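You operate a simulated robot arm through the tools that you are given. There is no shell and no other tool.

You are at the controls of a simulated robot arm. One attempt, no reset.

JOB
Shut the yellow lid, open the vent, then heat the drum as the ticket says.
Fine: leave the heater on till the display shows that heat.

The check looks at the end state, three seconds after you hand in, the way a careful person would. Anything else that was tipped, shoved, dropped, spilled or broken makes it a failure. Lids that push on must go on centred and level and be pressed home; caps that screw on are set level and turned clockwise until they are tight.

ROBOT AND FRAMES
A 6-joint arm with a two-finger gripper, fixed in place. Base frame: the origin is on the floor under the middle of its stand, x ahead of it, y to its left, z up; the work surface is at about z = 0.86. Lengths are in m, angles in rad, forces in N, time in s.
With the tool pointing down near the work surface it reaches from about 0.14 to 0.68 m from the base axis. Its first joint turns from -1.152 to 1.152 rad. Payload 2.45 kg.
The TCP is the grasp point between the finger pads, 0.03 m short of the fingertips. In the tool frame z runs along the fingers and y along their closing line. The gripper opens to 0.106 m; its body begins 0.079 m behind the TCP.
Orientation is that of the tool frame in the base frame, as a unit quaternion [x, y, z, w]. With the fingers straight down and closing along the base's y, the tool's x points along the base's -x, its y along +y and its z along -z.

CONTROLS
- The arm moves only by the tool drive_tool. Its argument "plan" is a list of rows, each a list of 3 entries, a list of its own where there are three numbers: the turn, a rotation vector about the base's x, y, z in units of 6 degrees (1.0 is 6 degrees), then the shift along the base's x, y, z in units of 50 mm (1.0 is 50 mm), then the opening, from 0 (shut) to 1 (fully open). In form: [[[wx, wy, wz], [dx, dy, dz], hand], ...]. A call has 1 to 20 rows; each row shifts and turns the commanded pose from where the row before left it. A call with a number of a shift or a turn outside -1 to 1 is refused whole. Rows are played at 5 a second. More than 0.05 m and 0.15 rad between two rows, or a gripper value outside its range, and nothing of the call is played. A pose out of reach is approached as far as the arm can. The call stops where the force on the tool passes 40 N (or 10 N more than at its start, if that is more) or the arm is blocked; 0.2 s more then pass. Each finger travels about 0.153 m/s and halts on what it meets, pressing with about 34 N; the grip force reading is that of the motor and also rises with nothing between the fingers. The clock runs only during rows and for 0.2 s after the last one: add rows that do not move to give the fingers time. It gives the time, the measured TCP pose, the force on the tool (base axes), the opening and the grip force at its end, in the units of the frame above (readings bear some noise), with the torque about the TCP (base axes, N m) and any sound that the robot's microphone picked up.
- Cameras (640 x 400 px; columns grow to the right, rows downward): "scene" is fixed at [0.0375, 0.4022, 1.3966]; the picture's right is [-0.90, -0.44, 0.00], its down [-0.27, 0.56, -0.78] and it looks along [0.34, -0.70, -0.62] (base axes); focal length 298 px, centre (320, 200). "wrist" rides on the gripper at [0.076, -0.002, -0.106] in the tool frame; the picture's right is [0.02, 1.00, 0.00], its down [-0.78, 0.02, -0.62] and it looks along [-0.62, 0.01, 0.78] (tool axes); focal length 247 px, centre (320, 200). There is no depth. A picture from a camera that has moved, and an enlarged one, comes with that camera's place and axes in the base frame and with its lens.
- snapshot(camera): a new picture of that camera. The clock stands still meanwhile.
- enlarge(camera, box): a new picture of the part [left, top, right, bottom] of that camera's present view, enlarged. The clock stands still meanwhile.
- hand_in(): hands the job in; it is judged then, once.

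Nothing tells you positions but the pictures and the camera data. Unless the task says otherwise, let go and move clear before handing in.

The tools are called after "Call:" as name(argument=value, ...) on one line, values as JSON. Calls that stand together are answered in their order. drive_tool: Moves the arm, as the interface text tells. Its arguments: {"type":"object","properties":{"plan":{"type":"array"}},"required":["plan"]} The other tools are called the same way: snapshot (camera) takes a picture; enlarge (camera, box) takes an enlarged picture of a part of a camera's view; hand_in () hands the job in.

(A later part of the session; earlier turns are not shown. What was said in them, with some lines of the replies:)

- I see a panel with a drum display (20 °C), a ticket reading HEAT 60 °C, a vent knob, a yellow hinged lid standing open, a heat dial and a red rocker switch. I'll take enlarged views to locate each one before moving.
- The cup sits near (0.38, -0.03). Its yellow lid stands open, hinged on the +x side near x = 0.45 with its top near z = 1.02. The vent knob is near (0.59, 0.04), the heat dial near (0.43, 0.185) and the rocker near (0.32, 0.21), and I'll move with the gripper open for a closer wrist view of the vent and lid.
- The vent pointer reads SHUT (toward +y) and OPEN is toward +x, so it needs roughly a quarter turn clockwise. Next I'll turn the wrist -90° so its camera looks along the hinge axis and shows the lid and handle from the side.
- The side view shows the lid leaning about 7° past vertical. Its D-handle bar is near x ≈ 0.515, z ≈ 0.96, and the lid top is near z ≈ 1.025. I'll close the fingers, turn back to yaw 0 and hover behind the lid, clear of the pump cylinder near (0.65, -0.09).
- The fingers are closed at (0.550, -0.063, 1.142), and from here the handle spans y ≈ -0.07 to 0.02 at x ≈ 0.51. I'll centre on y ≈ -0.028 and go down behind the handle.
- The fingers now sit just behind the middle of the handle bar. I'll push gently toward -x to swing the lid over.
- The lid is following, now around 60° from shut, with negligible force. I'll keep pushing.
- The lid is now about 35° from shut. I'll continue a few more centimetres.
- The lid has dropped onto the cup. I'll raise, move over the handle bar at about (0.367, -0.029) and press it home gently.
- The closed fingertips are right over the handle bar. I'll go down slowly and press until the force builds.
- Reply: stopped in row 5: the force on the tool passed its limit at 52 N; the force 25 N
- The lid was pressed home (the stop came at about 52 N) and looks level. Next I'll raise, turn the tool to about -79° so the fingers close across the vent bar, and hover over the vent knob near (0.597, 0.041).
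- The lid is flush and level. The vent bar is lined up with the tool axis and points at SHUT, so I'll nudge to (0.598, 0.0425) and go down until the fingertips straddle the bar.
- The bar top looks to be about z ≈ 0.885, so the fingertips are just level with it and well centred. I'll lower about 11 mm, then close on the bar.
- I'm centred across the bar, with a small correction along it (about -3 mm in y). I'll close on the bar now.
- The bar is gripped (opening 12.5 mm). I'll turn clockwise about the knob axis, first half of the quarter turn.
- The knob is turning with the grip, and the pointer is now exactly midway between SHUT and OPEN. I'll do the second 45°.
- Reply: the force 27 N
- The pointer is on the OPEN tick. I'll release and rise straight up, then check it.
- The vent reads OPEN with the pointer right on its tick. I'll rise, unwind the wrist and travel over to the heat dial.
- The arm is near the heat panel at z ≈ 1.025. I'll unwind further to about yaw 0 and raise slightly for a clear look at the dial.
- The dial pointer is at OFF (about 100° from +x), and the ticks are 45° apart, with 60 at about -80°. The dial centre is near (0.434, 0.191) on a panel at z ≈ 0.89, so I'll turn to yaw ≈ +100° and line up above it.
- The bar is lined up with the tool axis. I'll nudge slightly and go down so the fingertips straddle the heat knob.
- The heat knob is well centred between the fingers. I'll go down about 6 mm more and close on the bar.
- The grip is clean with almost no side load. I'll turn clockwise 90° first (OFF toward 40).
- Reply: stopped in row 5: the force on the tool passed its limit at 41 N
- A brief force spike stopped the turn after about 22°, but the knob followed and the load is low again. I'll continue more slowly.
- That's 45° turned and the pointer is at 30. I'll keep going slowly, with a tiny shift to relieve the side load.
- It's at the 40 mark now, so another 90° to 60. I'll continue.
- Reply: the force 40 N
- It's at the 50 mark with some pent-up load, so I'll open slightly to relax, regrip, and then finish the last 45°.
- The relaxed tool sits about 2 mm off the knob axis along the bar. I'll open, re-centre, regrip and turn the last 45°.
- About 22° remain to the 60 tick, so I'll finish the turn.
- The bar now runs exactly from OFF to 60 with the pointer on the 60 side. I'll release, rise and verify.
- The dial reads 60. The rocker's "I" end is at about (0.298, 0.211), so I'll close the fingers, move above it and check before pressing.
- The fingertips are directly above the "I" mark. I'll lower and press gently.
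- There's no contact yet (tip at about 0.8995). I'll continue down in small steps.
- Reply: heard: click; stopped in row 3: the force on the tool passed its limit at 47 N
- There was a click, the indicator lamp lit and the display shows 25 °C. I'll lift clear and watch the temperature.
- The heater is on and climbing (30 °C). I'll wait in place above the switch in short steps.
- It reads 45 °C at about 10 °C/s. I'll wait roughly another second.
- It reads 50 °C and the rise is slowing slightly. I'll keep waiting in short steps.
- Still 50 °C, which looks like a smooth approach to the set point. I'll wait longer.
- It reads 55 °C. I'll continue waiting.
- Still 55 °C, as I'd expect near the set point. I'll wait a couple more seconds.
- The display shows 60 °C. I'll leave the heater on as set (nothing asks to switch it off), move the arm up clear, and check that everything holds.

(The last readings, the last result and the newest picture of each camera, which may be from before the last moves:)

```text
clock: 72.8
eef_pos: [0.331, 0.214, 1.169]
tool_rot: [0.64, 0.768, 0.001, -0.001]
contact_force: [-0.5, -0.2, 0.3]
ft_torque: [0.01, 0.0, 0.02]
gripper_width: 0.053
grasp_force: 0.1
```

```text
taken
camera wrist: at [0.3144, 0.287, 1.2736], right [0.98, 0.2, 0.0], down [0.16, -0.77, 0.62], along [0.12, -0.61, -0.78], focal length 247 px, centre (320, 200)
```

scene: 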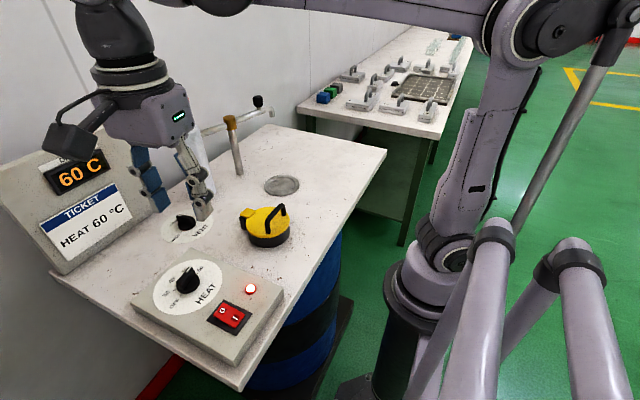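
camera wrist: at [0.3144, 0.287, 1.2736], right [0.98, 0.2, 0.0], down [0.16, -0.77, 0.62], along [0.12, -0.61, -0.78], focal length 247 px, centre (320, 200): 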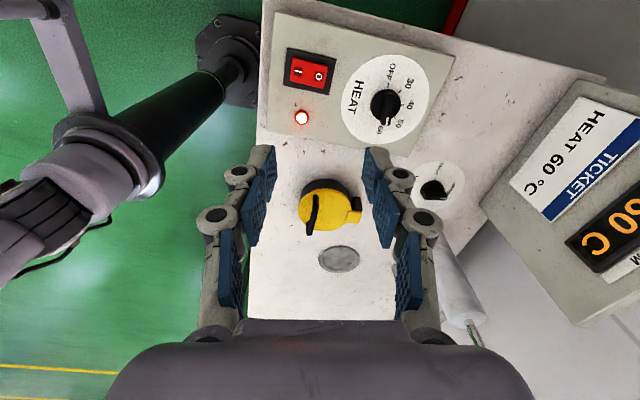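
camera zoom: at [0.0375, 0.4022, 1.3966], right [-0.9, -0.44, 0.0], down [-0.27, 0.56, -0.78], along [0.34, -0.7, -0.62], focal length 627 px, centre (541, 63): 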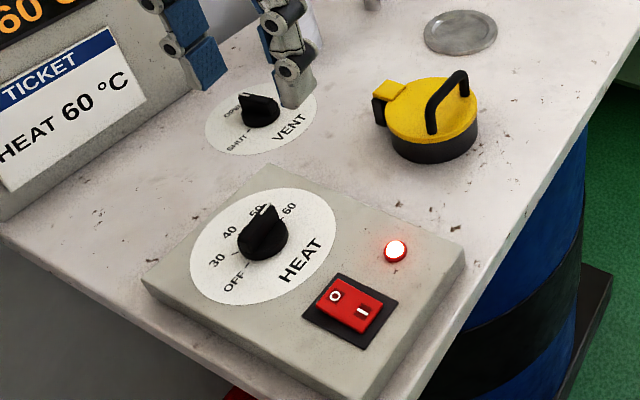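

The display holds 60 °C with the lamp on, the vent at OPEN and the dial at 60. I'll do a last close check of the lid seating and of display stability over a couple more seconds.

Call:
drive_tool(plan=[[[0, 0, 0], [0, 0, 0.4], 0.5], [[0, 0, 0], [0, 0, 0], 0.5], [[0, 0, 0], [0, 0, 0], 0.5], [[0, 0, 0], [0, 0, 0], 0.5], [[0, 0, 0], [0, 0, 0], 0.5], [[0, 0, 0], [0, 0, 0], 0.5], [[0, 0, 0], [0, 0, 0], 0.5], [[0, 0, 0], [0, 0, 0], 0.5], [[0, 0, 0], [0, 0, 0], 0.5], [[0, 0, 0], [0, 0, 0], 0.5], [[0, 0, 0], [0, 0, 0], 0.5], [[0, 0, 0], [0, 0, 0], 0.5], [[0, 0, 0], [0, 0, 0], 0.5], [[0, 0, 0], [0, 0, 0], 0.5], [[0, 0, 0], [0, 0, 0], 0.5]])

Call:
enlarge(camera="scene", box=[20, 130, 140, 210])

Call:
enlarge(camera="scene", box=[220, 180, 310, 260])

Call:
enlarge(camera="wrist", box=[270, 20, 470, 240])

```text
clock: 76.0
eef_pos: [0.3288, 0.2133, 1.1892]
tool_rot: [0.64, 0.768, 0.001, -0.001]
contact_force: [0.2, -0.3, 0.3]
ft_torque: [0.02, -0.02, -0.04]
gripper_width: 0.0528
grasp_force: 0.1
```

```text
5.00 times, centred on (80, 170) of scene
camera zoom: at [0.0375, 0.4022, 1.3966], right [-0.9, -0.44, 0.0], down [-0.27, 0.56, -0.78], along [0.34, -0.7, -0.62], focal length 1489 px, centre (1520, 350)
```

zoom: 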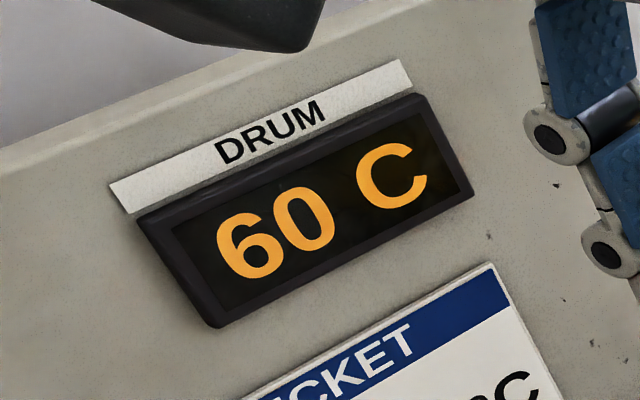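

```text
5.00 times, centred on (265, 220) of scene
camera zoom: at [0.0375, 0.4022, 1.3966], right [-0.9, -0.44, 0.0], down [-0.27, 0.56, -0.78], along [0.34, -0.7, -0.62], focal length 1489 px, centre (595, 100)
```

zoom: 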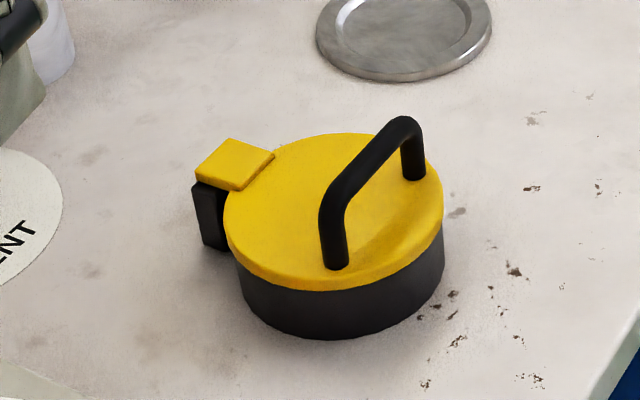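

```text
1.82 times, centred on (370, 130) of wrist
camera zoom: at [0.3137, 0.288, 1.2935], right [0.98, 0.2, 0.0], down [0.16, -0.77, 0.62], along [0.12, -0.61, -0.78], focal length 449 px, centre (229, 327)
```

zoom: 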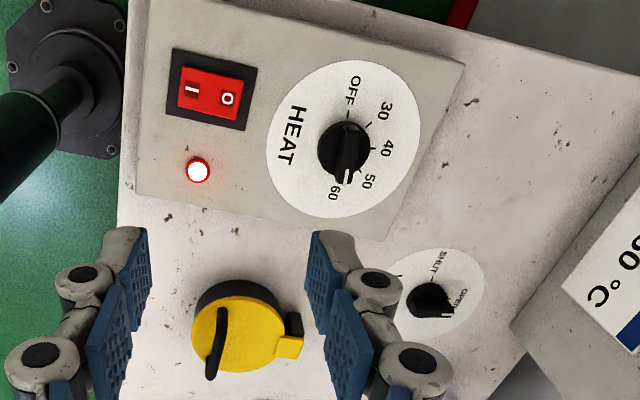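

The lid is shut and level, the vent points at OPEN, and the dial is on 60. The heater lamp is lit, the display is steady at 60 °C, the arm is clear and nothing else was disturbed, so I'm handing in.

Call:
hand_in()

```text
The job is handed in.
```

I shut the yellow lid, opened the vent and heated the drum to the ticket's 60 °C, then handed the job in; I haven't seen the result of the check.

- **Lid:** I swung it over by its handle and pressed it home. It looks centred and level on the cup.
- **Vent:** the knob is turned from SHUT to OPEN, with its pointer on the OPEN mark.
- **Heat:** the dial is at 60 and the heater is switched on. The display reached 60 °C and was still at 60 °C about five seconds later.
- **Heater left on:** I read the note as keeping it on at least until 60 °C shows. Nothing asked for it to be switched off, so it is still running with the dial at 60.

The arm let go and was raised clear before I handed in. I saw nothing else moved, spilled or damaged in the last pictures.
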